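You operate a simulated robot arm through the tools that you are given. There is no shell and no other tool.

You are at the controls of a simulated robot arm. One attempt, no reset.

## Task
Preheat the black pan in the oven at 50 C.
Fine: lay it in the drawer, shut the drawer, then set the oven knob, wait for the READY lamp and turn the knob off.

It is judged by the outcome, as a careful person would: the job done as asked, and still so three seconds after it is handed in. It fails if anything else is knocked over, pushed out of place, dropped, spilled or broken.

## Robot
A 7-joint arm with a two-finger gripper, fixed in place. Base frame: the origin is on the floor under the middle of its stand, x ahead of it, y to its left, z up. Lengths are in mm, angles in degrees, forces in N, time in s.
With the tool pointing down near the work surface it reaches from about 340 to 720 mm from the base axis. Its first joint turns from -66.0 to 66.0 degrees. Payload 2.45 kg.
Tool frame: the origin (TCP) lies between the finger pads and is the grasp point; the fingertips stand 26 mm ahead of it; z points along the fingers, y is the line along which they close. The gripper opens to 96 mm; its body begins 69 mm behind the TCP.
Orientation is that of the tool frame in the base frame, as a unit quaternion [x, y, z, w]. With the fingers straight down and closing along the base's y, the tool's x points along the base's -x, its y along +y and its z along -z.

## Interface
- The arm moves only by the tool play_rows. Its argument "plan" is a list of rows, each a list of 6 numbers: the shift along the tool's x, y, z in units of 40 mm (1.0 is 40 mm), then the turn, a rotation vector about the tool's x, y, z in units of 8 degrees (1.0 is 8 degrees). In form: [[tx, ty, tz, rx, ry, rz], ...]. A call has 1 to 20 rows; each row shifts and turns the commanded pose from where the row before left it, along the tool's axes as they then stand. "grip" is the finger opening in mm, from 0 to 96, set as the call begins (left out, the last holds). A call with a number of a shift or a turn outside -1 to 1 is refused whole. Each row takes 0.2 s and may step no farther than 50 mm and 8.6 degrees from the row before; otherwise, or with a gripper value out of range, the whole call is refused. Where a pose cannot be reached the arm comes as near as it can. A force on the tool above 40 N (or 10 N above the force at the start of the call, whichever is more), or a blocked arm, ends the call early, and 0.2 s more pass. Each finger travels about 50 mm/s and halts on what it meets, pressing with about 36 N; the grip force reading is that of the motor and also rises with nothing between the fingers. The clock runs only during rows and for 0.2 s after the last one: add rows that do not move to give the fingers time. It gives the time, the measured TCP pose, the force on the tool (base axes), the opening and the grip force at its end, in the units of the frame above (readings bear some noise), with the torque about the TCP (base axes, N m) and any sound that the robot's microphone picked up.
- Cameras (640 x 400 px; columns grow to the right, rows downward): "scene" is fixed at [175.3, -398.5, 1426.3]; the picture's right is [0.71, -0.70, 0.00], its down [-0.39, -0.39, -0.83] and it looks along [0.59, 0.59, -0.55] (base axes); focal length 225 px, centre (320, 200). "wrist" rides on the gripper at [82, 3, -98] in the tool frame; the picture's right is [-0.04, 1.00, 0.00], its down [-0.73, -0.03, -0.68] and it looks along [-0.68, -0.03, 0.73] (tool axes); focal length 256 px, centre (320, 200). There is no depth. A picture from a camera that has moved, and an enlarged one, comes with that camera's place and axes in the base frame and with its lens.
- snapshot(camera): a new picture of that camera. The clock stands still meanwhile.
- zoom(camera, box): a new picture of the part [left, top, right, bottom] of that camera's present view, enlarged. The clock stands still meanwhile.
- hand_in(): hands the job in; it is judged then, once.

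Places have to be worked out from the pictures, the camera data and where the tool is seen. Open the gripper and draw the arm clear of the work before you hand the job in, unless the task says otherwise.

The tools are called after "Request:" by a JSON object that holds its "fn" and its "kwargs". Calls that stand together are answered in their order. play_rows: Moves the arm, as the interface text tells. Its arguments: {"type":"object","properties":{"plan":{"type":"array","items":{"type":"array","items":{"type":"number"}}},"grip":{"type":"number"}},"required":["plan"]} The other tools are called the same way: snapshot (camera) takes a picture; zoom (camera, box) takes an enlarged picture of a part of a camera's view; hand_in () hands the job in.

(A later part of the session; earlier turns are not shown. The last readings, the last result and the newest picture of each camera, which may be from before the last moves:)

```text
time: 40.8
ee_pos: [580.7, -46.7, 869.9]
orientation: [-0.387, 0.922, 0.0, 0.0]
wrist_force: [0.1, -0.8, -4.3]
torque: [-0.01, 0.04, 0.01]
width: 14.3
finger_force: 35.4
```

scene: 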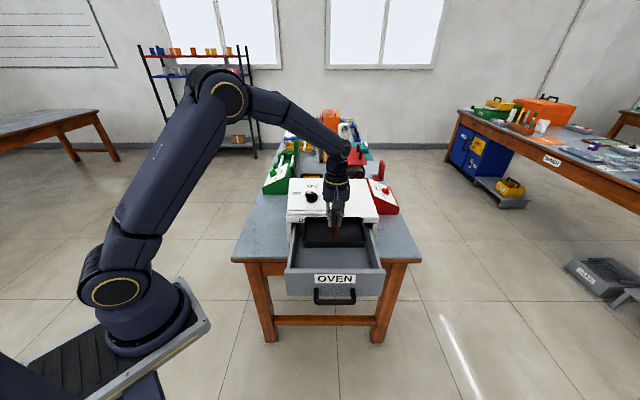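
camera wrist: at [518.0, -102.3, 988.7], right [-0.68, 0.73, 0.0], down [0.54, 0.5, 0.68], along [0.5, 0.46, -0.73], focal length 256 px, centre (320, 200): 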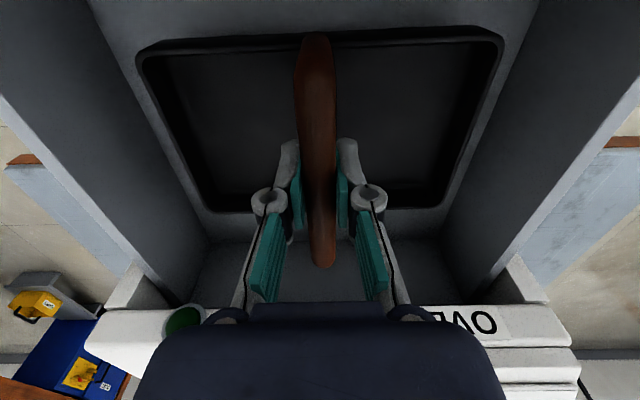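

No contact yet at z≈870; I continue down in 3 mm steps.

Request:
{"fn": "play_rows", "kwargs": {"plan": [[0, 0, 0.075, 0, 0, 0], [0, 0, 0, 0, 0, 0]]}}

Request:
{"fn": "play_rows", "kwargs": {"plan": [[0, 0, 0.075, 0, 0, 0], [0, 0, 0, 0, 0, 0]]}}

```text
time: 41.4
ee_pos: [580.7, -48.3, 869.5]
orientation: [-0.386, 0.923, 0.0, 0.0]
wrist_force: [-5.0, 3.1, 18.2]
torque: [-0.36, 0.38, -0.02]
width: 14.3
finger_force: 35.7
```

```text
time: 42.0
ee_pos: [580.9, -48.7, 865.7]
orientation: [-0.386, 0.922, -0.001, 0.0]
wrist_force: [-4.4, 5.0, 26.7]
torque: [0.03, -0.14, 0.01]
width: 14.4
finger_force: 36.1
```

The pan has touched the drawer floor (z≈869). I ease up 3 mm to unload, then open the fingers.

Request:
{"fn": "play_rows", "kwargs": {"plan": [[0, 0, -0.075, 0, 0, 0], [0, 0, 0, 0, 0, 0]]}}

Request:
{"fn": "play_rows", "kwargs": {"plan": [[0, 0, 0, 0, 0, 0], [0, 0, 0, 0, 0, 0], [0, 0, 0, 0, 0, 0]], "grip": 60}}

Request:
{"fn": "snapshot", "kwargs": {"camera": "wrist"}}

```text
time: 42.6
ee_pos: [577.6, -49.7, 866.1]
orientation: [-0.385, 0.923, 0.001, -0.001]
wrist_force: [-0.5, -0.6, -2.3]
torque: [-0.05, -0.21, -0.01]
width: 13.9
finger_force: 36.2
```

```text
time: 43.4
ee_pos: [580.2, -48.7, 867.1]
orientation: [-0.386, 0.923, 0.0, -0.001]
wrist_force: [-0.2, 0.1, -0.2]
torque: [-0.04, -0.02, 0.01]
width: 60.2
finger_force: 0.1
```

```text
taken
camera wrist: at [518.6, -103.5, 964.9], right [-0.68, 0.73, 0.0], down [0.54, 0.5, 0.68], along [0.5, 0.46, -0.73], focal length 256 px, centre (320, 200)
```

wrist: 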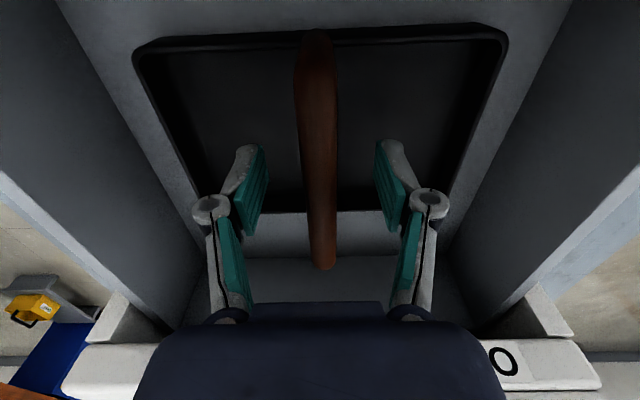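

The pan rests in the drawer and is released. I lift straight out to z≈1118 and back away from the oven.

Request:
{"fn": "play_rows", "kwargs": {"plan": [[0, 0, -0.4, 0, 0, 0], [0, 0, -0.7, 0, 0, 0], [0, 0, -0.9, 0, 0, 0], [0, 0, -0.9, 0, 0, 0], [0, 0, -0.9, 0, 0, 0], [0, 0, -0.9, 0, 0, 0], [0, 0, -0.9, 0, 0, 0], [0, 0, -0.68, 0, 0, 0], [0.905, 0, 0, 0, 0, 0], [0.905, 0, 0, 0, 0, 0], [0.905, 0, 0, 0, 0, 0], [0.905, 0, 0, 0, 0, 0], [0.905, 0, 0, 0, 0, 0], [0.905, 0, 0, 0, 0, 0]]}}

Request:
{"fn": "zoom", "kwargs": {"camera": "scene", "box": [260, 180, 420, 310]}}

Request:
{"fn": "snapshot", "kwargs": {"camera": "wrist"}}

```text
time: 46.4
ee_pos: [426.6, -200.6, 1117.7]
orientation: [-0.386, 0.923, 0.0, 0.0]
wrist_force: [0.5, -0.5, -0.6]
torque: [-0.01, -0.04, -0.02]
width: 60.0
finger_force: 0.1
```

```text
3.08 times, centred on (340, 245) of scene
camera zoom: at [175.3, -398.4, 1426.3], right [0.71, -0.7, 0.0], down [-0.39, -0.39, -0.83], along [0.59, 0.59, -0.55], focal length 691 px, centre (258, 62)
```

zoom: 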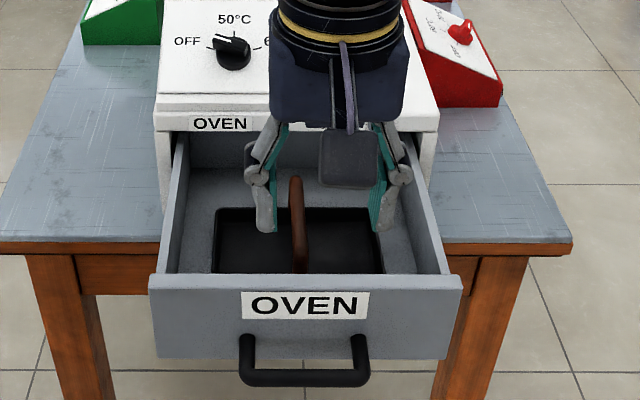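

```text
taken
camera wrist: at [365.1, -255.8, 1215.7], right [-0.68, 0.73, 0.0], down [0.54, 0.5, 0.68], along [0.5, 0.46, -0.73], focal length 256 px, centre (320, 200)
```

wrist: 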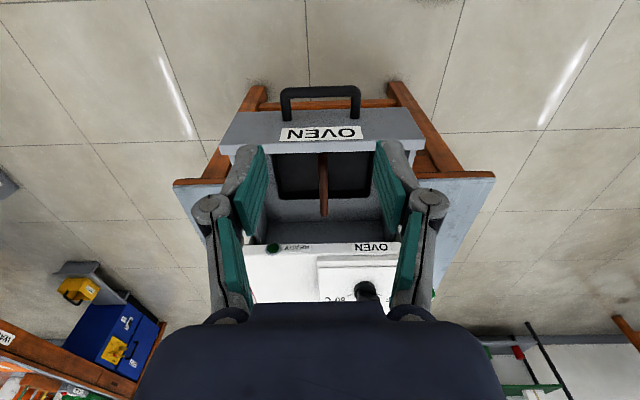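

The pan lies well inside the drawer, its handle below the lip. I turn the tool back (yaw +90°) and tilt it to the horizontal approach for the drawer handle.

Request:
{"fn": "play_rows", "kwargs": {"plan": [[0, 0, 0, 0, 0, 0.9375], [0, 0, 0, 0, 0, 0.9375], [0, 0, 0, 0, 0, 0.9375], [0, 0, 0, 0, 0, 0.9375], [0, 0, 0, 0, 0, 0.9375], [0, 0, 0, 0, 0, 0.9375], [0, 0, 0, 0, 0, 0.9375], [0, 0, 0, 0, 0, 0.9375], [0, 0, 0, 0, 0, 0.9375], [0, 0, 0, 0, 0, 0.9375], [0, 0, 0, 0, 0, 0.9375], [0, 0, 0, 0, 0, 0.9375]]}}

Request:
{"fn": "play_rows", "kwargs": {"plan": [[0, 0, 0, -0.9375, 0, 0], [0, 0, 0, -0.9375, 0, 0], [0, 0, 0, -0.9375, 0, 0], [0, 0, 0, -0.9375, 0, 0], [0, 0, 0, -0.9375, 0, 0], [0, 0, 0, -0.9375, 0, 0], [0, 0, 0, -0.9375, 0, 0], [0, 0, 0, -0.9375, 0, 0], [0, 0, 0, -0.9375, 0, 0], [0, 0, 0, -0.9375, 0, 0]]}}

```text
time: 49.0
ee_pos: [426.1, -203.1, 1117.3]
orientation: [0.381, 0.925, 0.001, -0.001]
wrist_force: [0.1, 0.5, -1.1]
torque: [-0.01, 0.03, -0.01]
width: 60.1
finger_force: 0.1
```

```text
time: 51.2
ee_pos: [425.6, -202.8, 1118.5]
orientation: [0.301, 0.733, 0.564, 0.233]
wrist_force: [-0.2, -0.5, 0.3]
torque: [0.0, 0.01, -0.03]
width: 60.1
finger_force: 0.0
```

The pose matches where I left the handle before. I go straight down 280 mm and check before closing in.

Request:
{"fn": "play_rows", "kwargs": {"plan": [[0, -0.845, 0.2265, 0, 0, 0], [0, -0.845, 0.2265, 0, 0, 0], [0, -0.845, 0.2265, 0, 0, 0], [0, -0.845, 0.2265, 0, 0, 0], [0, -0.845, 0.2265, 0, 0, 0], [0, -0.845, 0.2265, 0, 0, 0], [0, -0.845, 0.2265, 0, 0, 0], [0, -0.845, 0.2265, 0, 0, 0]]}}

Request:
{"fn": "snapshot", "kwargs": {"camera": "wrist"}}

```text
time: 53.0
ee_pos: [424.8, -201.3, 836.8]
orientation: [0.301, 0.734, 0.563, 0.231]
wrist_force: [0.2, 0.3, -0.1]
torque: [0.01, -0.01, -0.02]
width: 59.9
finger_force: 0.0
```

```text
taken
camera wrist: at [300.2, -210.7, 866.1], right [0.21, 0.16, 0.97], down [0.06, -0.99, 0.15], along [0.98, 0.02, -0.22], focal length 256 px, centre (320, 200)
```

wrist: 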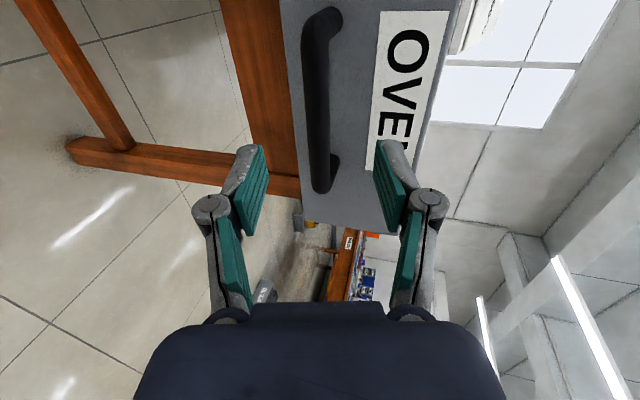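

The handle is where expected. I advance 60 mm and close on the bar.

Request:
{"fn": "play_rows", "kwargs": {"plan": [[0, 0, 0.5, 0, 0, 0], [0, 0, 0.5, 0, 0, 0], [0, 0, 0.5, 0, 0, 0], [0, 0, 0, 0, 0, 0]]}}

Request:
{"fn": "play_rows", "kwargs": {"plan": [[0, 0, 0, 0, 0, 0], [0, 0, 0, 0, 0, 0], [0, 0, 0, 0, 0, 0], [0, 0, 0, 0, 0, 0]], "grip": 0}}

Request:
{"fn": "snapshot", "kwargs": {"camera": "wrist"}}

```text
time: 54.0
ee_pos: [468.5, -160.7, 822.8]
orientation: [0.301, 0.734, 0.563, 0.231]
wrist_force: [-0.6, -0.2, -1.2]
torque: [0.03, 0.01, -0.02]
width: 59.8
finger_force: 0.1
```

```text
time: 55.0
ee_pos: [465.9, -162.2, 820.9]
orientation: [0.303, 0.735, 0.562, 0.23]
wrist_force: [0.8, -0.2, -21.6]
torque: [-0.15, -0.03, -0.27]
width: 14.8
finger_force: 41.1
```

```text
taken
camera wrist: at [341.5, -170.1, 849.9], right [0.21, 0.16, 0.96], down [0.06, -0.99, 0.15], along [0.97, 0.02, -0.22], focal length 256 px, centre (320, 200)
```

wrist: 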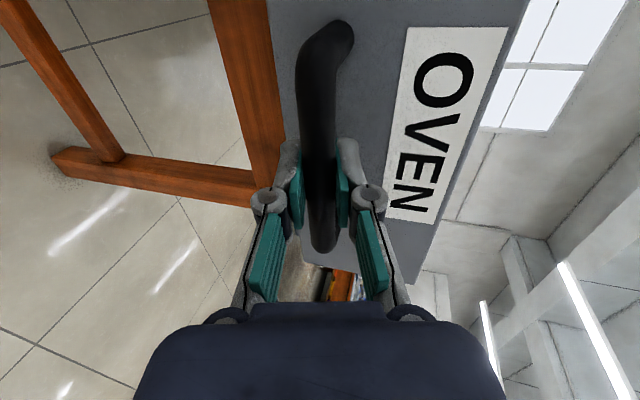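

The bar is held; a small vertical strain shows (21 N), so I ease down 2 mm and begin pushing the drawer in.

Request:
{"fn": "play_rows", "kwargs": {"plan": [[0, -0.045, 0.012, 0, 0, 0], [-0.003, 0.104, 0.386, 0, 0, 0], [-0.003, 0.104, 0.386, 0, 0, 0], [-0.003, 0.104, 0.386, 0, 0, 0], [-0.003, 0.104, 0.386, 0, 0, 0]]}}

```text
time: 56.2
ee_pos: [513.3, -116.4, 820.4]
orientation: [0.301, 0.734, 0.563, 0.231]
wrist_force: [-1.8, 0.6, -9.0]
torque: [0.29, 0.34, 1.14]
width: 14.6
finger_force: 41.0
```

Forces stay small. I push on another 80 mm.

Request:
{"fn": "play_rows", "kwargs": {"plan": [[-0.003, 0.104, 0.386, 0, 0, 0], [-0.003, 0.104, 0.386, 0, 0, 0], [-0.003, 0.104, 0.386, 0, 0, 0], [-0.003, 0.104, 0.386, 0, 0, 0], [-0.003, 0.104, 0.386, 0, 0, 0]]}}

Request:
{"fn": "zoom", "kwargs": {"camera": "scene", "box": [260, 180, 420, 310]}}

```text
time: 57.4
ee_pos: [568.7, -59.1, 821.1]
orientation: [0.302, 0.735, 0.562, 0.23]
wrist_force: [-3.8, 2.3, -18.0]
torque: [-0.11, -0.06, -0.61]
width: 14.9
finger_force: 40.9
```

```text
3.08 times, centred on (340, 245) of scene
camera zoom: at [175.5, -398.4, 1426.3], right [0.71, -0.7, 0.0], down [-0.39, -0.39, -0.83], along [0.59, 0.59, -0.55], focal length 691 px, centre (258, 62)
```

zoom: 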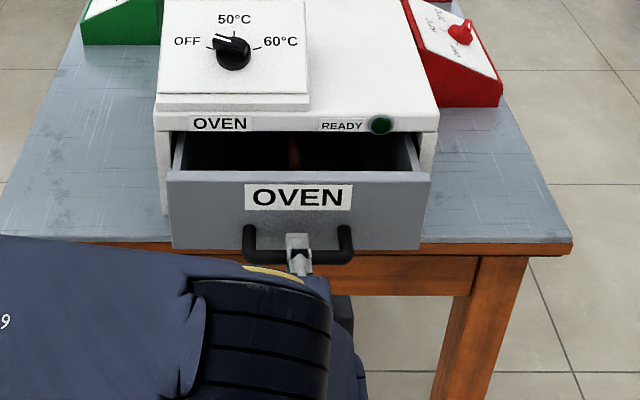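

About 57 mm remain. I push most of it, then finish in small steps until the stop is felt.

Request:
{"fn": "play_rows", "kwargs": {"plan": [[-0.003, 0.074, 0.394, 0, 0, 0], [-0.003, 0.104, 0.386, 0, 0, 0], [-0.003, 0.104, 0.386, 0, 0, 0], [0, 0, 0, 0, 0, 0]]}}

Request:
{"fn": "play_rows", "kwargs": {"plan": [[0, 0.026, 0.097, 0, 0, 0], [0, 0.026, 0.097, 0, 0, 0], [0, 0, 0, 0, 0, 0]]}}

```text
time: 58.4
ee_pos: [601.3, -27.0, 820.9]
orientation: [0.301, 0.734, 0.563, 0.231]
wrist_force: [-2.6, 1.7, -6.6]
torque: [0.06, 0.15, 0.15]
width: 14.7
finger_force: 40.3
```

```text
time: 59.2
ee_pos: [607.6, -20.4, 820.3]
orientation: [0.3, 0.734, 0.564, 0.231]
wrist_force: [-2.5, 2.7, -2.5]
torque: [0.04, 0.02, -0.19]
width: 14.5
finger_force: 40.9
```

Nearly closed, no stop felt yet. I push 2 mm at a time.

Request:
{"fn": "play_rows", "kwargs": {"plan": [[0, 0.013, 0.0485, 0, 0, 0], [0, 0, 0, 0, 0, 0]]}}

Request:
{"fn": "play_rows", "kwargs": {"plan": [[0, 0.013, 0.0485, 0, 0, 0], [0, 0, 0, 0, 0, 0]]}}

Request:
{"fn": "zoom", "kwargs": {"camera": "scene", "box": [280, 210, 384, 275]}}

```text
time: 59.8
ee_pos: [609.2, -19.6, 820.4]
orientation: [0.301, 0.734, 0.564, 0.231]
wrist_force: [-8.3, -2.3, 6.7]
torque: [0.16, 0.14, 0.22]
width: 14.8
finger_force: 40.7
```

```text
time: 60.4
ee_pos: [610.5, -18.5, 821.3]
orientation: [0.301, 0.734, 0.563, 0.231]
wrist_force: [-23.7, -11.0, 14.6]
torque: [0.09, 0.01, 0.02]
width: 14.9
finger_force: 41.0
```

```text
6.15 times, centred on (332, 242) of scene
camera zoom: at [174.5, -398.7, 1426.4], right [0.71, -0.7, 0.0], down [-0.39, -0.39, -0.84], along [0.59, 0.59, -0.55], focal length 1382 px, centre (246, -62)
```

zoom: 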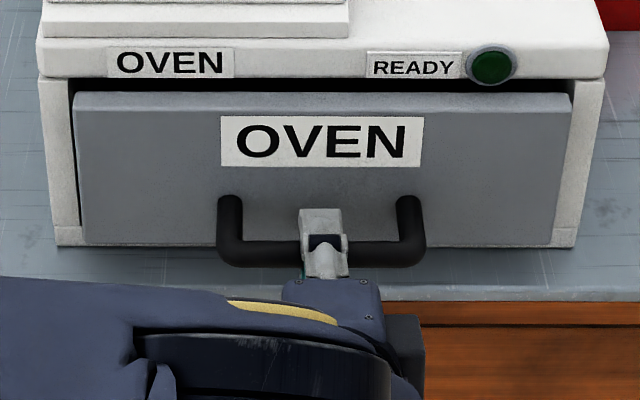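

The drawer is hard on its stop and looks identical to the first picture (closed). I open the fingers and back straight off.

Request:
{"fn": "play_rows", "kwargs": {"plan": [[0, 0, 0, 0, 0, 0], [0, 0, 0, 0, 0, 0], [0, 0, 0, 0, 0, 0]], "grip": 60}}

Request:
{"fn": "play_rows", "kwargs": {"plan": [[0, 0, -0.5, 0, 0, 0], [0, 0, -0.5, 0, 0, 0], [0, 0, -0.5, 0, 0, 0], [0, 0, -0.5, 0, 0, 0], [0, 0, -0.5, 0, 0, 0]]}}

Request:
{"fn": "zoom", "kwargs": {"camera": "scene", "box": [280, 210, 384, 275]}}

Request:
{"fn": "snapshot", "kwargs": {"camera": "wrist"}}

```text
time: 61.2
ee_pos: [610.1, -17.6, 821.1]
orientation: [0.301, 0.734, 0.563, 0.231]
wrist_force: [0.4, 0.3, -0.2]
torque: [0.01, -0.01, -0.02]
width: 59.6
finger_force: 0.1
```

```text
time: 62.4
ee_pos: [543.3, -87.9, 845.1]
orientation: [0.301, 0.734, 0.564, 0.231]
wrist_force: [-0.1, 0.2, 0.7]
torque: [0.02, 0.01, -0.01]
width: 60.1
finger_force: 0.1
```

```text
6.15 times, centred on (332, 242) of scene
camera zoom: at [175.3, -398.4, 1426.3], right [0.71, -0.7, 0.0], down [-0.39, -0.39, -0.83], along [0.59, 0.59, -0.55], focal length 1382 px, centre (246, -62)
```

zoom: 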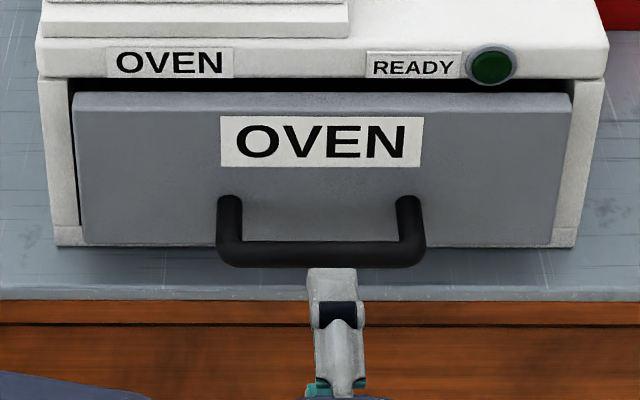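

```text
taken
camera wrist: at [417.7, -95.9, 874.6], right [0.21, 0.16, 0.97], down [0.06, -0.99, 0.15], along [0.98, 0.02, -0.22], focal length 256 px, centre (320, 200)
```

wrist: 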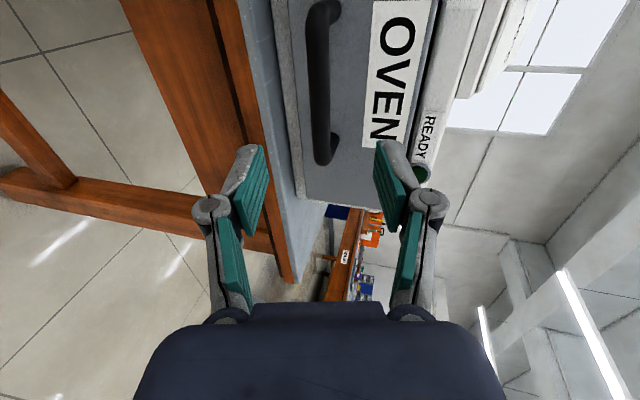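

The drawer stays shut with the pan inside. Next the knob: I lift, tilt the tool toward the panel's normal (about 27° from vertical) and turn so the camera is on the near side.

Request:
{"fn": "play_rows", "kwargs": {"plan": [[0, 0.845, -0.2265, 0, 0, 0], [0, 0.845, -0.2265, 0, 0, 0], [0, 0.845, -0.2265, 0, 0, 0], [0, 0.845, -0.2265, 0, 0, 0], [0, 0.845, -0.2265, 0, 0, 0], [0, 0.845, -0.2265, 0, 0, 0], [0, 0.845, -0.2265, 0, 0, 0], [0, 0.845, -0.2265, 0, 0, 0], [0, 0, 0, 1, 0, 0], [0, 0, 0, 1, 0, 0], [0, 0, 0, 1, 0, 0], [0, 0, 0, 1, 0, 0], [0, 0, 0, 1, 0, 0], [0, 0, 0, 1, 0, 0]]}}

Request:
{"fn": "play_rows", "kwargs": {"plan": [[0, 0, 0, 0, 0, -0.9375], [0, 0, 0, 0, 0, -0.9375], [0, 0, 0, 0, 0, -0.9375], [0, 0, 0, 0, 0, -0.9375], [0, 0, 0, 0, 0, -0.9375], [0, 0, 0, 0, 0, -0.9375], [0, 0, 0, 0, 0, -0.9375], [0, 0, 0, 0, 0, -0.9375], [0, 0, 0, 0, 0, -0.9375], [0, 0, 0, 0, 0, -0.9375], [0, 0, 0, 0, 0, -0.9375], [0, 0, 0, 0, 0, -0.9375]]}}

Request:
{"fn": "snapshot", "kwargs": {"camera": "wrist"}}

Request:
{"fn": "snapshot", "kwargs": {"camera": "scene"}}

```text
time: 65.4
ee_pos: [543.6, -86.9, 1126.6]
orientation: [0.369, 0.9, 0.215, 0.088]
wrist_force: [0.4, -0.5, 0.4]
torque: [0.0, -0.03, 0.0]
width: 60.1
finger_force: 0.0
```

```text
time: 68.0
ee_pos: [542.1, -86.6, 1126.4]
orientation: [-0.376, 0.897, 0.089, 0.216]
wrist_force: [-0.4, -0.1, 0.0]
torque: [0.02, 0.03, 0.0]
width: 60.1
finger_force: 0.0
```

```text
taken
camera wrist: at [456.7, -167.2, 1176.0], right [-0.69, 0.73, 0.02], down [0.26, 0.23, 0.94], along [0.68, 0.65, -0.35], focal length 256 px, centre (320, 200)
```

wrist: 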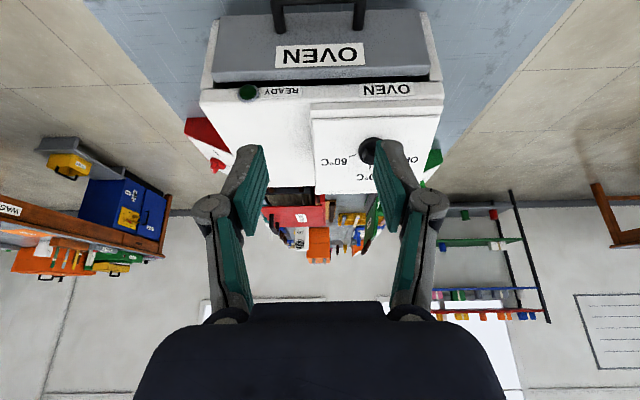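

```text
taken
```

scene: 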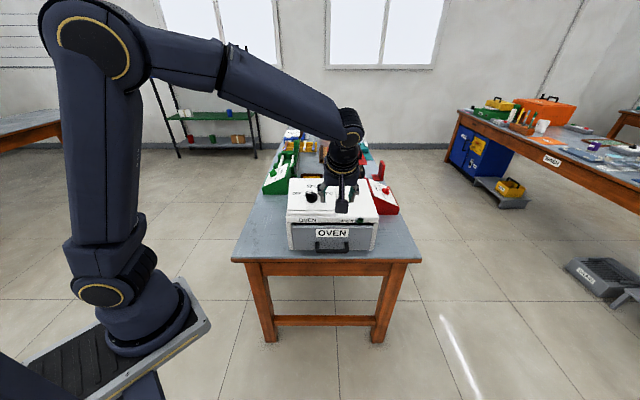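

I move over the knob, keeping about 150 mm off along the panel normal, to measure it closely.

Request:
{"fn": "play_rows", "kwargs": {"plan": [[-0.624, 0.37, 0.384, 0, 0, 0], [-0.624, 0.37, 0.384, 0, 0, 0], [-0.624, 0.37, 0.384, 0, 0, 0], [-0.624, 0.37, 0.384, 0, 0, 0], [-0.624, 0.37, 0.384, 0, 0, 0]]}}

Request:
{"fn": "snapshot", "kwargs": {"camera": "wrist"}}

Request:
{"fn": "zoom", "kwargs": {"camera": "scene", "box": [270, 160, 370, 230]}}

```text
time: 69.2
ee_pos: [592.9, 71.4, 1111.6]
orientation: [-0.375, 0.897, 0.09, 0.215]
wrist_force: [-0.5, -0.4, 0.4]
torque: [-0.02, 0.01, 0.02]
width: 60.0
finger_force: 0.0
```

```text
taken
camera wrist: at [506.1, -8.0, 1162.2], right [-0.69, 0.73, 0.02], down [0.26, 0.23, 0.94], along [0.68, 0.65, -0.35], focal length 256 px, centre (320, 200)
```

wrist: 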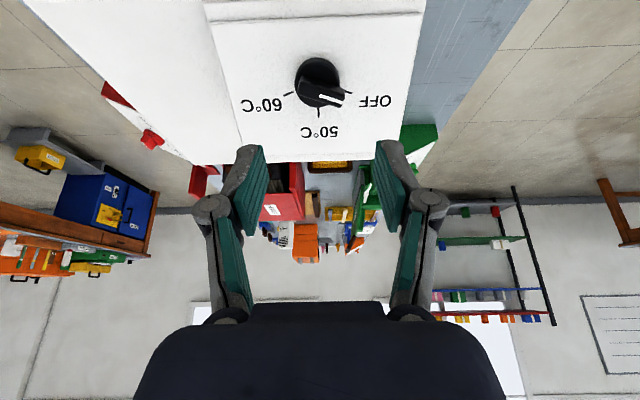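

```text
5.71 times, centred on (320, 195) of scene
camera zoom: at [175.3, -398.5, 1426.4], right [0.71, -0.7, 0.0], down [-0.39, -0.39, -0.83], along [0.59, 0.59, -0.55], focal length 1284 px, centre (320, 229)
```

zoom: 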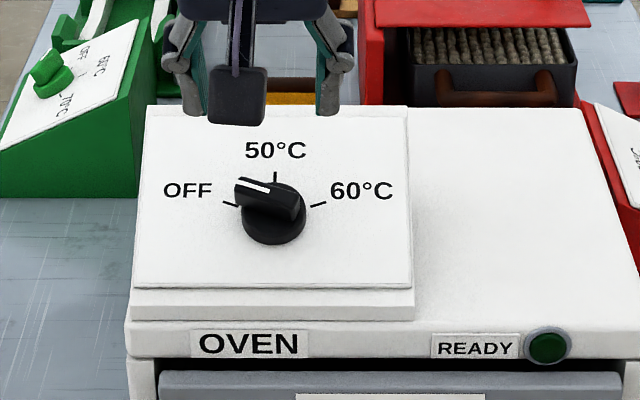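

The knob is in clear view between the fingers. I zoom for exact geometry.

Request:
{"fn": "zoom", "kwargs": {"camera": "wrist", "box": [200, 0, 440, 170]}}

Request:
{"fn": "zoom", "kwargs": {"camera": "wrist", "box": [270, 45, 370, 120]}}

```text
2.35 times, centred on (320, 85) of wrist
camera zoom: at [506.1, -8.0, 1162.2], right [-0.69, 0.73, 0.02], down [0.26, 0.23, 0.94], along [0.68, 0.65, -0.35], focal length 602 px, centre (320, 471)
```

zoom: 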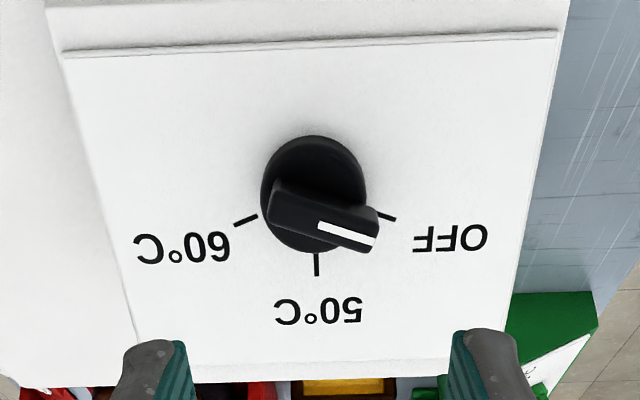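

```text
5.33 times, centred on (320, 82) of wrist
camera zoom: at [506.1, -8.0, 1162.2], right [-0.69, 0.73, 0.02], down [0.26, 0.23, 0.94], along [0.68, 0.65, -0.35], focal length 1365 px, centre (320, 827)
```

zoom: 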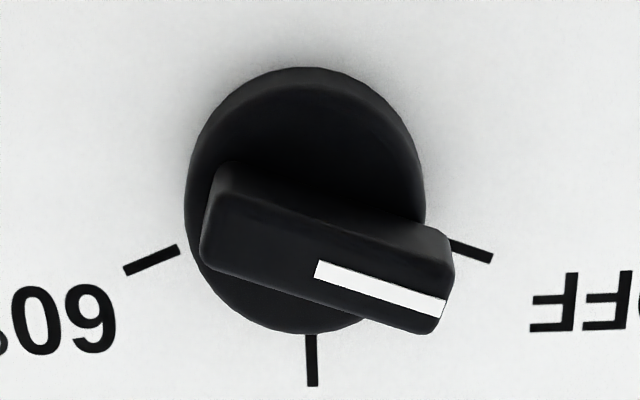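

I need the panel's slope accurately, so I zoom on its side edges to find their convergence.

Request:
{"fn": "zoom", "kwargs": {"camera": "wrist", "box": [200, 10, 264, 50]}}

Request:
{"fn": "zoom", "kwargs": {"camera": "wrist", "box": [210, 110, 274, 150]}}

Request:
{"fn": "zoom", "kwargs": {"camera": "wrist", "box": [376, 5, 440, 45]}}

Request:
{"fn": "zoom", "kwargs": {"camera": "wrist", "box": [366, 105, 430, 145]}}

```text
10.00 times, centred on (232, 30) of wrist
camera zoom: at [506.1, -8.0, 1162.2], right [-0.69, 0.73, 0.02], down [0.26, 0.23, 0.94], along [0.68, 0.65, -0.35], focal length 2560 px, centre (1200, 1900)
```

zoom: 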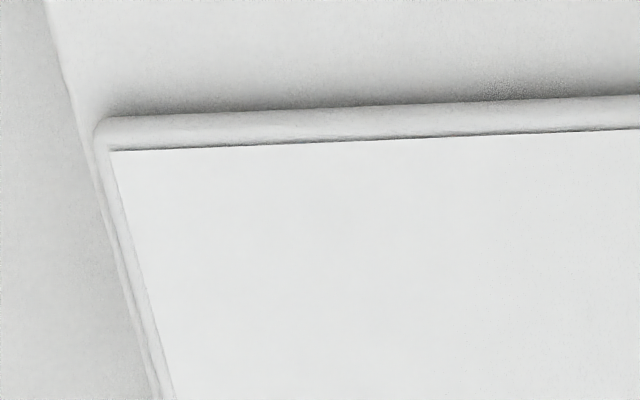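

```text
10.00 times, centred on (242, 130) of wrist
camera zoom: at [506.1, -8.0, 1162.2], right [-0.69, 0.73, 0.02], down [0.26, 0.23, 0.94], along [0.68, 0.65, -0.35], focal length 2560 px, centre (1100, 900)
```

zoom: 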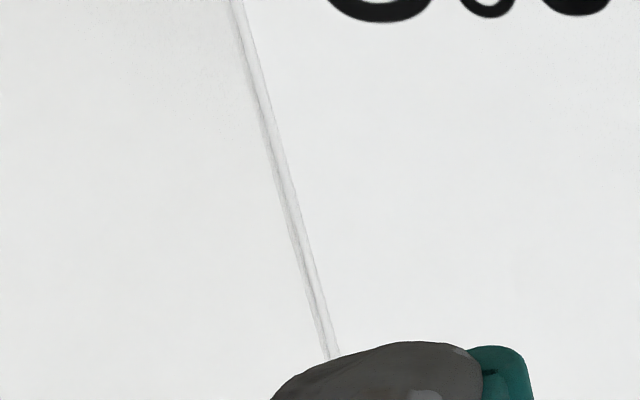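

```text
10.00 times, centred on (408, 25) of wrist
camera zoom: at [506.1, -8.0, 1162.2], right [-0.69, 0.73, 0.02], down [0.26, 0.23, 0.94], along [0.68, 0.65, -0.35], focal length 2560 px, centre (-560, 1950)
```

zoom: 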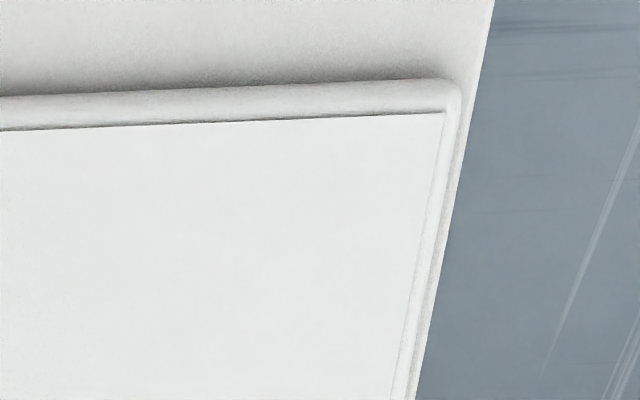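

```text
10.00 times, centred on (398, 125) of wrist
camera zoom: at [506.1, -8.0, 1162.2], right [-0.69, 0.73, 0.02], down [0.26, 0.23, 0.94], along [0.68, 0.65, -0.35], focal length 2560 px, centre (-460, 950)
```

zoom: 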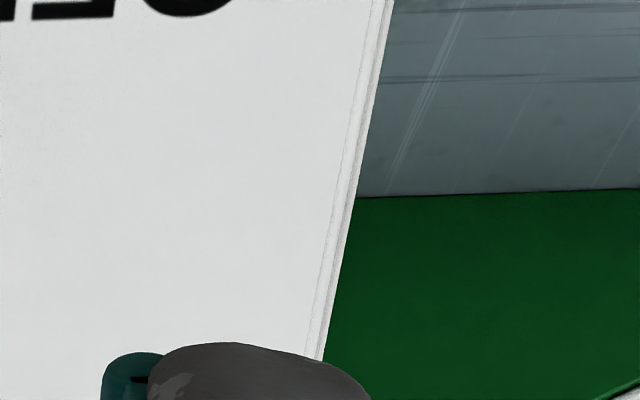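

The panel's side edges converge exactly as for a plane normal to the tool axis (27° confirmed), and the knob axis is within 3 mm of the tool axis. I zoom on the knob to find ridge and disc heights.

Request:
{"fn": "zoom", "kwargs": {"camera": "scene", "box": [300, 182, 325, 207]}}

Request:
{"fn": "zoom", "kwargs": {"camera": "wrist", "box": [295, 55, 345, 110]}}

```text
16.00 times, centred on (312, 194) of scene
camera zoom: at [175.3, -398.5, 1426.4], right [0.71, -0.7, 0.0], down [-0.39, -0.39, -0.83], along [0.59, 0.59, -0.55], focal length 3594 px, centre (440, 288)
```

zoom: 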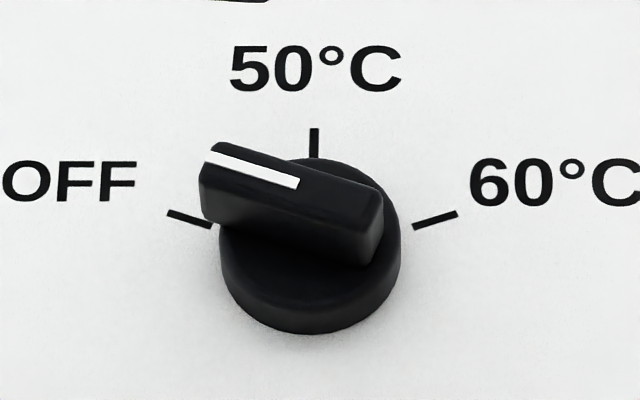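

```text
7.27 times, centred on (320, 82) of wrist
camera zoom: at [506.1, -8.0, 1162.2], right [-0.69, 0.73, 0.02], down [0.26, 0.23, 0.94], along [0.68, 0.65, -0.35], focal length 1862 px, centre (320, 1054)
```

zoom: 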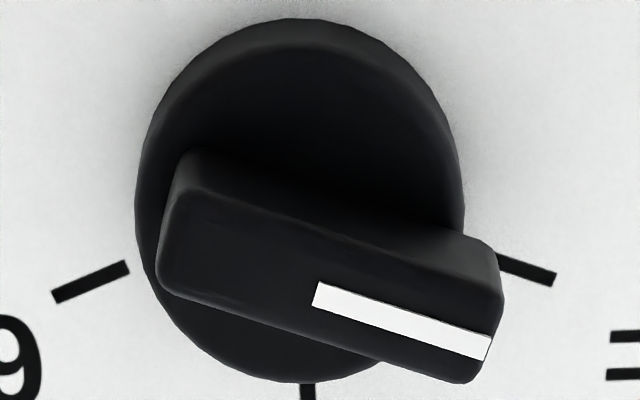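

The ridge is about 11 mm thick, 41 mm long, its top about 34 mm above the panel, pointing 70° left of "50" (OFF). I centre on the knob axis and turn the tool −70.5° so the fingers will close across the ridge.

Request:
{"fn": "play_rows", "kwargs": {"plan": [[-0.015, -0.05, 0, 0, 0, 0], [0, 0, 0, 0, 0, -0.979], [0, 0, 0, 0, 0, -0.979], [0, 0, 0, 0, 0, -0.979], [0, 0, 0, 0, 0, -0.979], [0, 0, 0, 0, 0, -0.979], [0, 0, 0, 0, 0, -0.979], [0, 0, 0, 0, 0, -0.979], [0, 0, 0, 0, 0, -0.979], [0, 0, 0, 0, 0, -0.979]], "grip": 60}}

Request:
{"fn": "snapshot", "kwargs": {"camera": "wrist"}}

Request:
{"fn": "snapshot", "kwargs": {"camera": "scene"}}

```text
time: 71.4
ee_pos: [595.4, 68.3, 1114.3]
orientation: [0.825, -0.515, 0.051, -0.228]
wrist_force: [0.6, -0.3, -1.3]
torque: [-0.03, -0.03, 0.02]
width: 60.1
finger_force: 0.0
```

```text
taken
camera wrist: at [597.8, -34.8, 1188.0], right [-0.84, -0.33, -0.42], down [-0.53, 0.43, 0.73], along [-0.06, 0.84, -0.54], focal length 256 px, centre (320, 200)
```

wrist: 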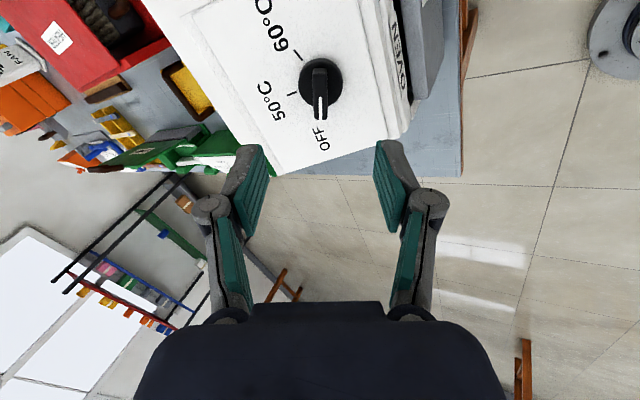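

```text
taken
```

scene: 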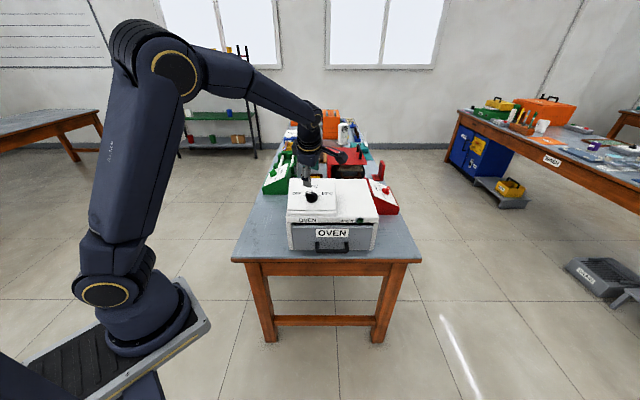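

The turned pose was reached; the ridge now runs along the tool's x. I zoom to check centring and angle.

Request:
{"fn": "zoom", "kwargs": {"camera": "wrist", "box": [280, 40, 360, 140]}}

```text
4.00 times, centred on (320, 90) of wrist
camera zoom: at [597.8, -34.8, 1188.0], right [-0.84, -0.33, -0.42], down [-0.53, 0.43, 0.73], along [-0.06, 0.84, -0.54], focal length 1024 px, centre (320, 640)
```

zoom: 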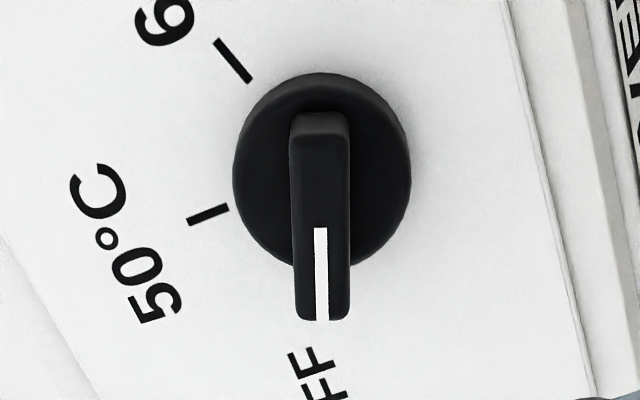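

Centred within about 1 mm and the ridge is square to the fingers. I advance 106 mm along the axis toward the knob.

Request:
{"fn": "play_rows", "kwargs": {"plan": [[-0.025, -0.02, 0.5, 0, 0, 0], [0, 0, 0.6, 0, 0, 0], [0, 0, 0.6, 0, 0, 0], [0, 0, 0.5, 0, 0, 0], [0, 0, 0.3, 0, 0, 0], [0, 0, 0.15, 0, 0, 0]]}}

Request:
{"fn": "snapshot", "kwargs": {"camera": "wrist"}}

Request:
{"fn": "zoom", "kwargs": {"camera": "scene", "box": [290, 165, 346, 215]}}

```text
time: 72.8
ee_pos: [630.5, 105.4, 1019.1]
orientation: [0.824, -0.517, 0.051, -0.228]
wrist_force: [-0.3, 0.5, -0.1]
torque: [0.01, 0.0, 0.02]
width: 60.0
finger_force: 0.1
```

```text
taken
camera wrist: at [631.9, 0.7, 1093.3], right [-0.85, -0.33, -0.42], down [-0.53, 0.43, 0.73], along [-0.06, 0.84, -0.54], focal length 256 px, centre (320, 200)
```

wrist: 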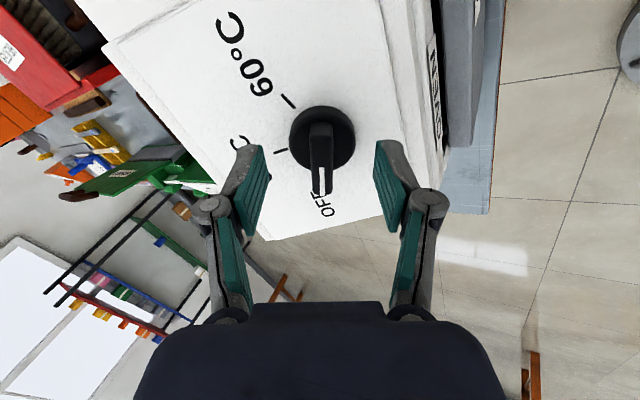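

```text
8.00 times, centred on (318, 190) of scene
camera zoom: at [175.3, -398.4, 1426.3], right [0.71, -0.7, 0.0], down [-0.39, -0.39, -0.83], along [0.59, 0.59, -0.55], focal length 1797 px, centre (336, 280)
```

zoom: 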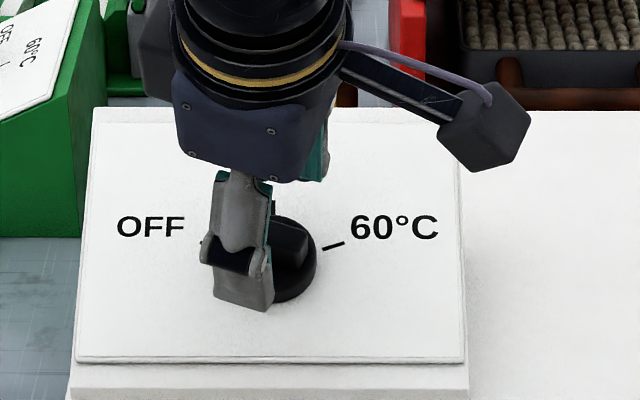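

TCP is about 51 mm above the panel, the ridge centred between the fingers. I go 7 mm deeper (tips just above the disc) and close on the ridge.

Request:
{"fn": "play_rows", "kwargs": {"plan": [[0, 0, 0.1, 0, 0, 0], [0, 0, 0.075, 0, 0, 0], [0, 0, 0, 0, 0, 0]]}}

Request:
{"fn": "play_rows", "kwargs": {"plan": [[0, 0, 0, 0, 0, 0], [0, 0, 0, 0, 0, 0], [0, 0, 0, 0, 0, 0], [0, 0, 0, 0, 0, 0]], "grip": 0}}

Request:
{"fn": "snapshot", "kwargs": {"camera": "wrist"}}

Request:
{"fn": "zoom", "kwargs": {"camera": "scene", "box": [290, 165, 346, 215]}}

```text
time: 73.6
ee_pos: [631.1, 107.2, 1014.4]
orientation: [0.824, -0.516, 0.051, -0.229]
wrist_force: [0.2, 0.1, -0.3]
torque: [0.0, -0.01, 0.03]
width: 59.8
finger_force: 0.0
```

```text
time: 74.6
ee_pos: [630.0, 105.4, 1013.9]
orientation: [0.824, -0.517, 0.05, -0.227]
wrist_force: [-5.6, -1.4, -0.3]
torque: [-0.06, 0.18, -0.1]
width: 12.7
finger_force: 39.7
```

```text
taken
camera wrist: at [633.3, 2.7, 1087.1], right [-0.85, -0.33, -0.42], down [-0.53, 0.43, 0.73], along [-0.06, 0.84, -0.54], focal length 256 px, centre (320, 200)
```

wrist: 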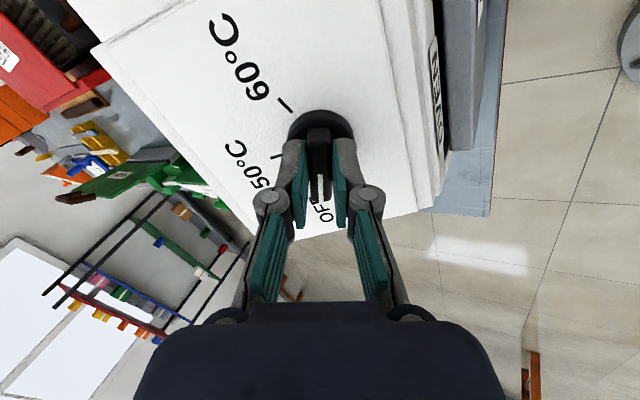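

```text
8.00 times, centred on (318, 190) of scene
camera zoom: at [175.2, -398.5, 1426.3], right [0.71, -0.7, 0.0], down [-0.39, -0.39, -0.83], along [0.59, 0.59, -0.55], focal length 1797 px, centre (336, 280)
```

zoom: 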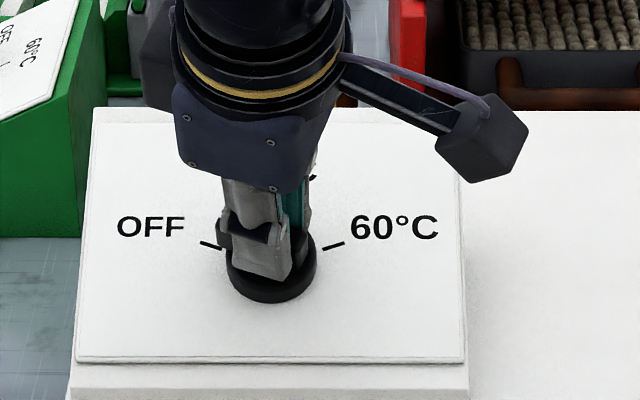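

The ridge is gripped (12.7 mm) with little side load. I turn clockwise 35° first and check.

Request:
{"fn": "play_rows", "kwargs": {"plan": [[0, 0, 0, 0, 0, 0.875], [0, 0, 0, 0, 0, 0.875], [0, 0, 0, 0, 0, 0.875], [0, 0, 0, 0, 0, 0.875], [0, 0, 0, 0, 0, 0.875]]}}

Request:
{"fn": "snapshot", "kwargs": {"camera": "wrist"}}

```text
time: 75.8
ee_pos: [631.1, 106.7, 1013.2]
orientation: [-0.63, 0.742, 0.021, 0.231]
wrist_force: [-8.2, -3.0, -16.3]
torque: [-0.79, 0.36, -0.19]
width: 13.1
finger_force: 39.4
```

```text
taken
camera wrist: at [586.7, 0.4, 1069.9], right [-0.94, 0.24, -0.24], down [-0.11, 0.45, 0.88], along [0.32, 0.86, -0.4], focal length 256 px, centre (320, 200)
```

wrist: 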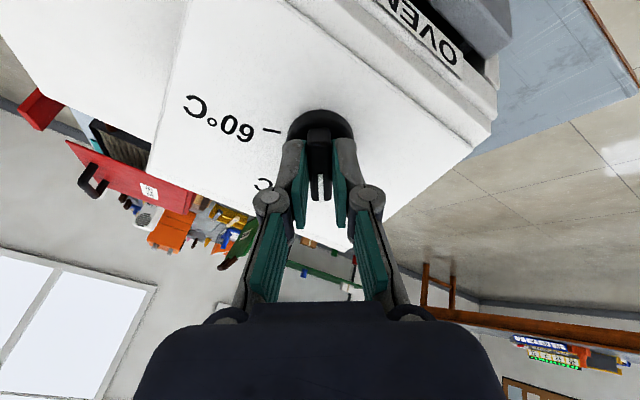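

The knob follows. I turn the remaining 35° to bring it to 50 °C.

Request:
{"fn": "play_rows", "kwargs": {"plan": [[0, 0, 0, 0, 0, 0.875], [0, 0, 0, 0, 0, 0.875], [0, 0, 0, 0, 0, 0.875], [0, 0, 0, 0, 0, 0.875], [0, 0, 0, 0, 0, 0.875], [0, 0, 0, 0, 0, 0]]}}

Request:
{"fn": "snapshot", "kwargs": {"camera": "wrist"}}

Request:
{"fn": "zoom", "kwargs": {"camera": "scene", "box": [280, 165, 384, 230]}}

```text
time: 77.2
ee_pos: [630.1, 106.7, 1012.5]
orientation: [-0.378, 0.896, 0.09, 0.214]
wrist_force: [-8.6, -4.4, -19.5]
torque: [-0.39, 0.47, 0.03]
width: 13.0
finger_force: 39.6
```

```text
taken
camera wrist: at [544.3, 25.5, 1064.0], right [-0.69, 0.72, 0.02], down [0.26, 0.23, 0.94], along [0.67, 0.65, -0.35], focal length 256 px, centre (320, 200)
```

wrist: 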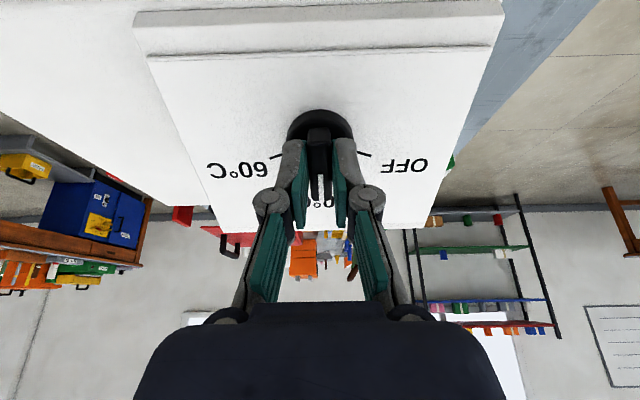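

```text
6.15 times, centred on (332, 198) of scene
camera zoom: at [175.5, -398.5, 1426.3], right [0.71, -0.7, 0.0], down [-0.39, -0.39, -0.83], along [0.59, 0.59, -0.55], focal length 1382 px, centre (246, 215)
```

zoom: 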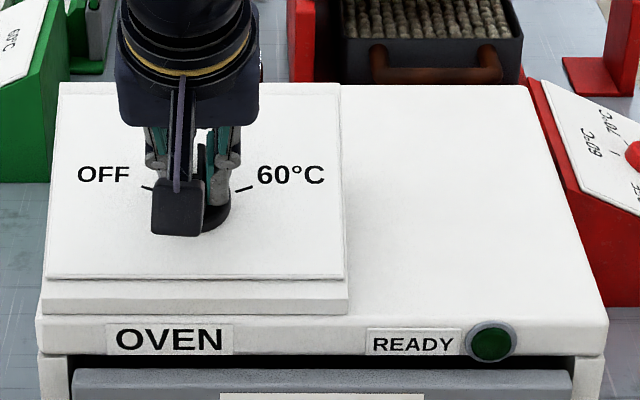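

The lamp is visible in the scene view and still dark. I check the pointer closely.

Request:
{"fn": "zoom", "kwargs": {"camera": "wrist", "box": [270, 100, 370, 220]}}

```text
3.33 times, centred on (320, 160) of wrist
camera zoom: at [544.3, 25.5, 1064.0], right [-0.69, 0.72, 0.02], down [0.26, 0.23, 0.94], along [0.67, 0.65, -0.35], focal length 853 px, centre (320, 333)
```

zoom: 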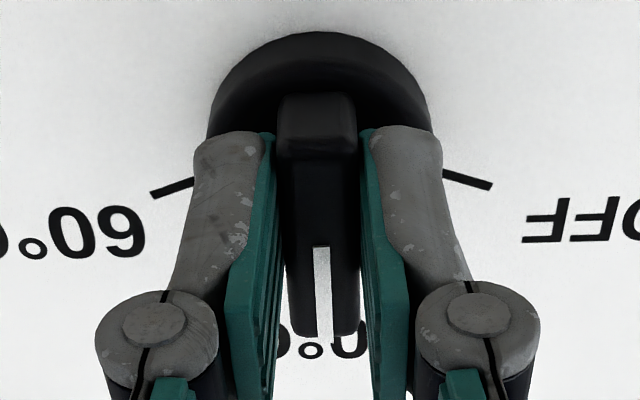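

The pointer stands on 50 °C. I hold here and wait, watching the lamp and the microphone.

Request:
{"fn": "play_rows", "kwargs": {"plan": [[0, 0, 0, 0, 0, 0], [0, 0, 0, 0, 0, 0], [0, 0, 0, 0, 0, 0], [0, 0, 0, 0, 0, 0], [0, 0, 0, 0, 0, 0], [0, 0, 0, 0, 0, 0], [0, 0, 0, 0, 0, 0], [0, 0, 0, 0, 0, 0], [0, 0, 0, 0, 0, 0], [0, 0, 0, 0, 0, 0]]}}

Request:
{"fn": "zoom", "kwargs": {"camera": "scene", "box": [280, 165, 384, 230]}}

```text
time: 79.4
ee_pos: [629.5, 105.1, 1013.9]
orientation: [-0.38, 0.896, 0.09, 0.213]
wrist_force: [-9.9, -0.5, -18.7]
torque: [-0.22, 0.37, 0.07]
width: 12.9
finger_force: 39.2
```

```text
6.15 times, centred on (332, 198) of scene
camera zoom: at [175.4, -398.4, 1426.3], right [0.71, -0.7, 0.0], down [-0.39, -0.39, -0.83], along [0.59, 0.59, -0.55], focal length 1382 px, centre (246, 215)
```

zoom: 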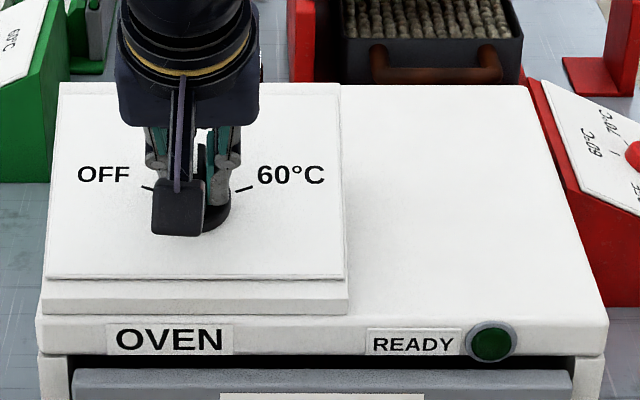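

Lamp still dark after about 2 s at 50 °C. I keep waiting in place.

Request:
{"fn": "play_rows", "kwargs": {"plan": [[0, 0, 0, 0, 0, 0], [0, 0, 0, 0, 0, 0], [0, 0, 0, 0, 0, 0], [0, 0, 0, 0, 0, 0], [0, 0, 0, 0, 0, 0], [0, 0, 0, 0, 0, 0], [0, 0, 0, 0, 0, 0], [0, 0, 0, 0, 0, 0], [0, 0, 0, 0, 0, 0], [0, 0, 0, 0, 0, 0], [0, 0, 0, 0, 0, 0], [0, 0, 0, 0, 0, 0], [0, 0, 0, 0, 0, 0], [0, 0, 0, 0, 0, 0], [0, 0, 0, 0, 0, 0]]}}

Request:
{"fn": "zoom", "kwargs": {"camera": "scene", "box": [280, 165, 384, 230]}}

```text
time: 82.6
ee_pos: [630.5, 106.9, 1013.6]
orientation: [-0.379, 0.896, 0.09, 0.213]
wrist_force: [-10.5, 0.8, -17.8]
torque: [-0.15, 0.36, 0.11]
width: 12.9
finger_force: 39.5
```

```text
6.15 times, centred on (332, 198) of scene
camera zoom: at [175.4, -398.4, 1426.4], right [0.71, -0.7, 0.0], down [-0.39, -0.39, -0.83], along [0.59, 0.59, -0.55], focal length 1382 px, centre (246, 215)
```

zoom: 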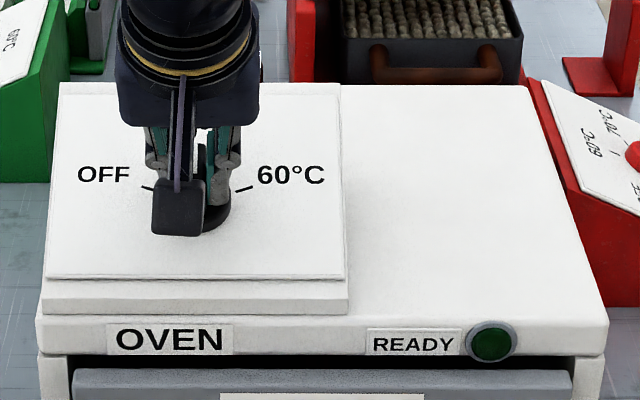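

Still dark at 5 s. I wait further, checking every few seconds.

Request:
{"fn": "play_rows", "kwargs": {"plan": [[0, 0, 0, 0, 0, 0], [0, 0, 0, 0, 0, 0], [0, 0, 0, 0, 0, 0], [0, 0, 0, 0, 0, 0], [0, 0, 0, 0, 0, 0], [0, 0, 0, 0, 0, 0], [0, 0, 0, 0, 0, 0], [0, 0, 0, 0, 0, 0], [0, 0, 0, 0, 0, 0], [0, 0, 0, 0, 0, 0], [0, 0, 0, 0, 0, 0], [0, 0, 0, 0, 0, 0], [0, 0, 0, 0, 0, 0], [0, 0, 0, 0, 0, 0], [0, 0, 0, 0, 0, 0], [0, 0, 0, 0, 0, 0], [0, 0, 0, 0, 0, 0], [0, 0, 0, 0, 0, 0], [0, 0, 0, 0, 0, 0], [0, 0, 0, 0, 0, 0]]}}

Request:
{"fn": "zoom", "kwargs": {"camera": "scene", "box": [280, 165, 384, 230]}}

```text
time: 86.8
ee_pos: [628.4, 106.4, 1013.2]
orientation: [-0.38, 0.896, 0.089, 0.214]
wrist_force: [-10.9, 1.6, -15.9]
torque: [-0.05, 0.35, 0.07]
width: 12.6
finger_force: 39.5
```

```text
6.15 times, centred on (332, 198) of scene
camera zoom: at [175.3, -398.3, 1426.4], right [0.71, -0.7, 0.0], down [-0.39, -0.39, -0.83], along [0.59, 0.59, -0.55], focal length 1382 px, centre (246, 215)
```

zoom: 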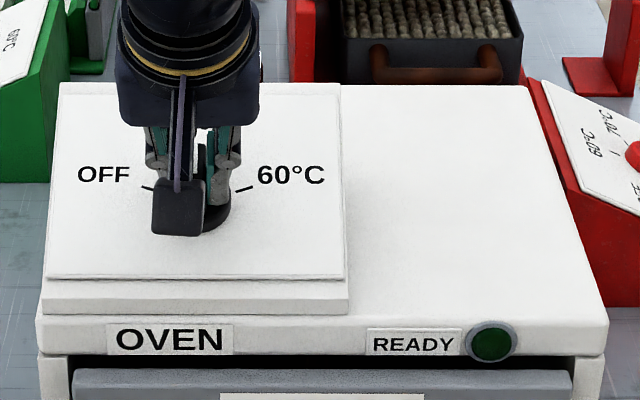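

No light yet at about 10 s; I go on waiting.

Request:
{"fn": "play_rows", "kwargs": {"plan": [[0, 0, 0, 0, 0, 0], [0, 0, 0, 0, 0, 0], [0, 0, 0, 0, 0, 0], [0, 0, 0, 0, 0, 0], [0, 0, 0, 0, 0, 0], [0, 0, 0, 0, 0, 0], [0, 0, 0, 0, 0, 0], [0, 0, 0, 0, 0, 0], [0, 0, 0, 0, 0, 0], [0, 0, 0, 0, 0, 0], [0, 0, 0, 0, 0, 0], [0, 0, 0, 0, 0, 0], [0, 0, 0, 0, 0, 0], [0, 0, 0, 0, 0, 0], [0, 0, 0, 0, 0, 0], [0, 0, 0, 0, 0, 0], [0, 0, 0, 0, 0, 0], [0, 0, 0, 0, 0, 0], [0, 0, 0, 0, 0, 0], [0, 0, 0, 0, 0, 0]]}}

Request:
{"fn": "zoom", "kwargs": {"camera": "scene", "box": [280, 165, 384, 230]}}

```text
time: 91.0
ee_pos: [630.5, 106.4, 1013.7]
orientation: [-0.379, 0.896, 0.09, 0.214]
wrist_force: [-10.7, 2.6, -14.4]
torque: [-0.1, 0.38, 0.15]
width: 13.0
finger_force: 40.3
```

```text
6.15 times, centred on (332, 198) of scene
camera zoom: at [175.3, -398.3, 1426.4], right [0.71, -0.7, 0.0], down [-0.39, -0.39, -0.83], along [0.59, 0.59, -0.55], focal length 1382 px, centre (246, 215)
```

zoom: 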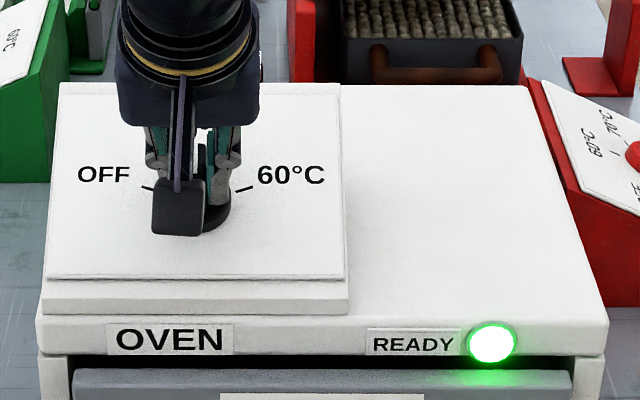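

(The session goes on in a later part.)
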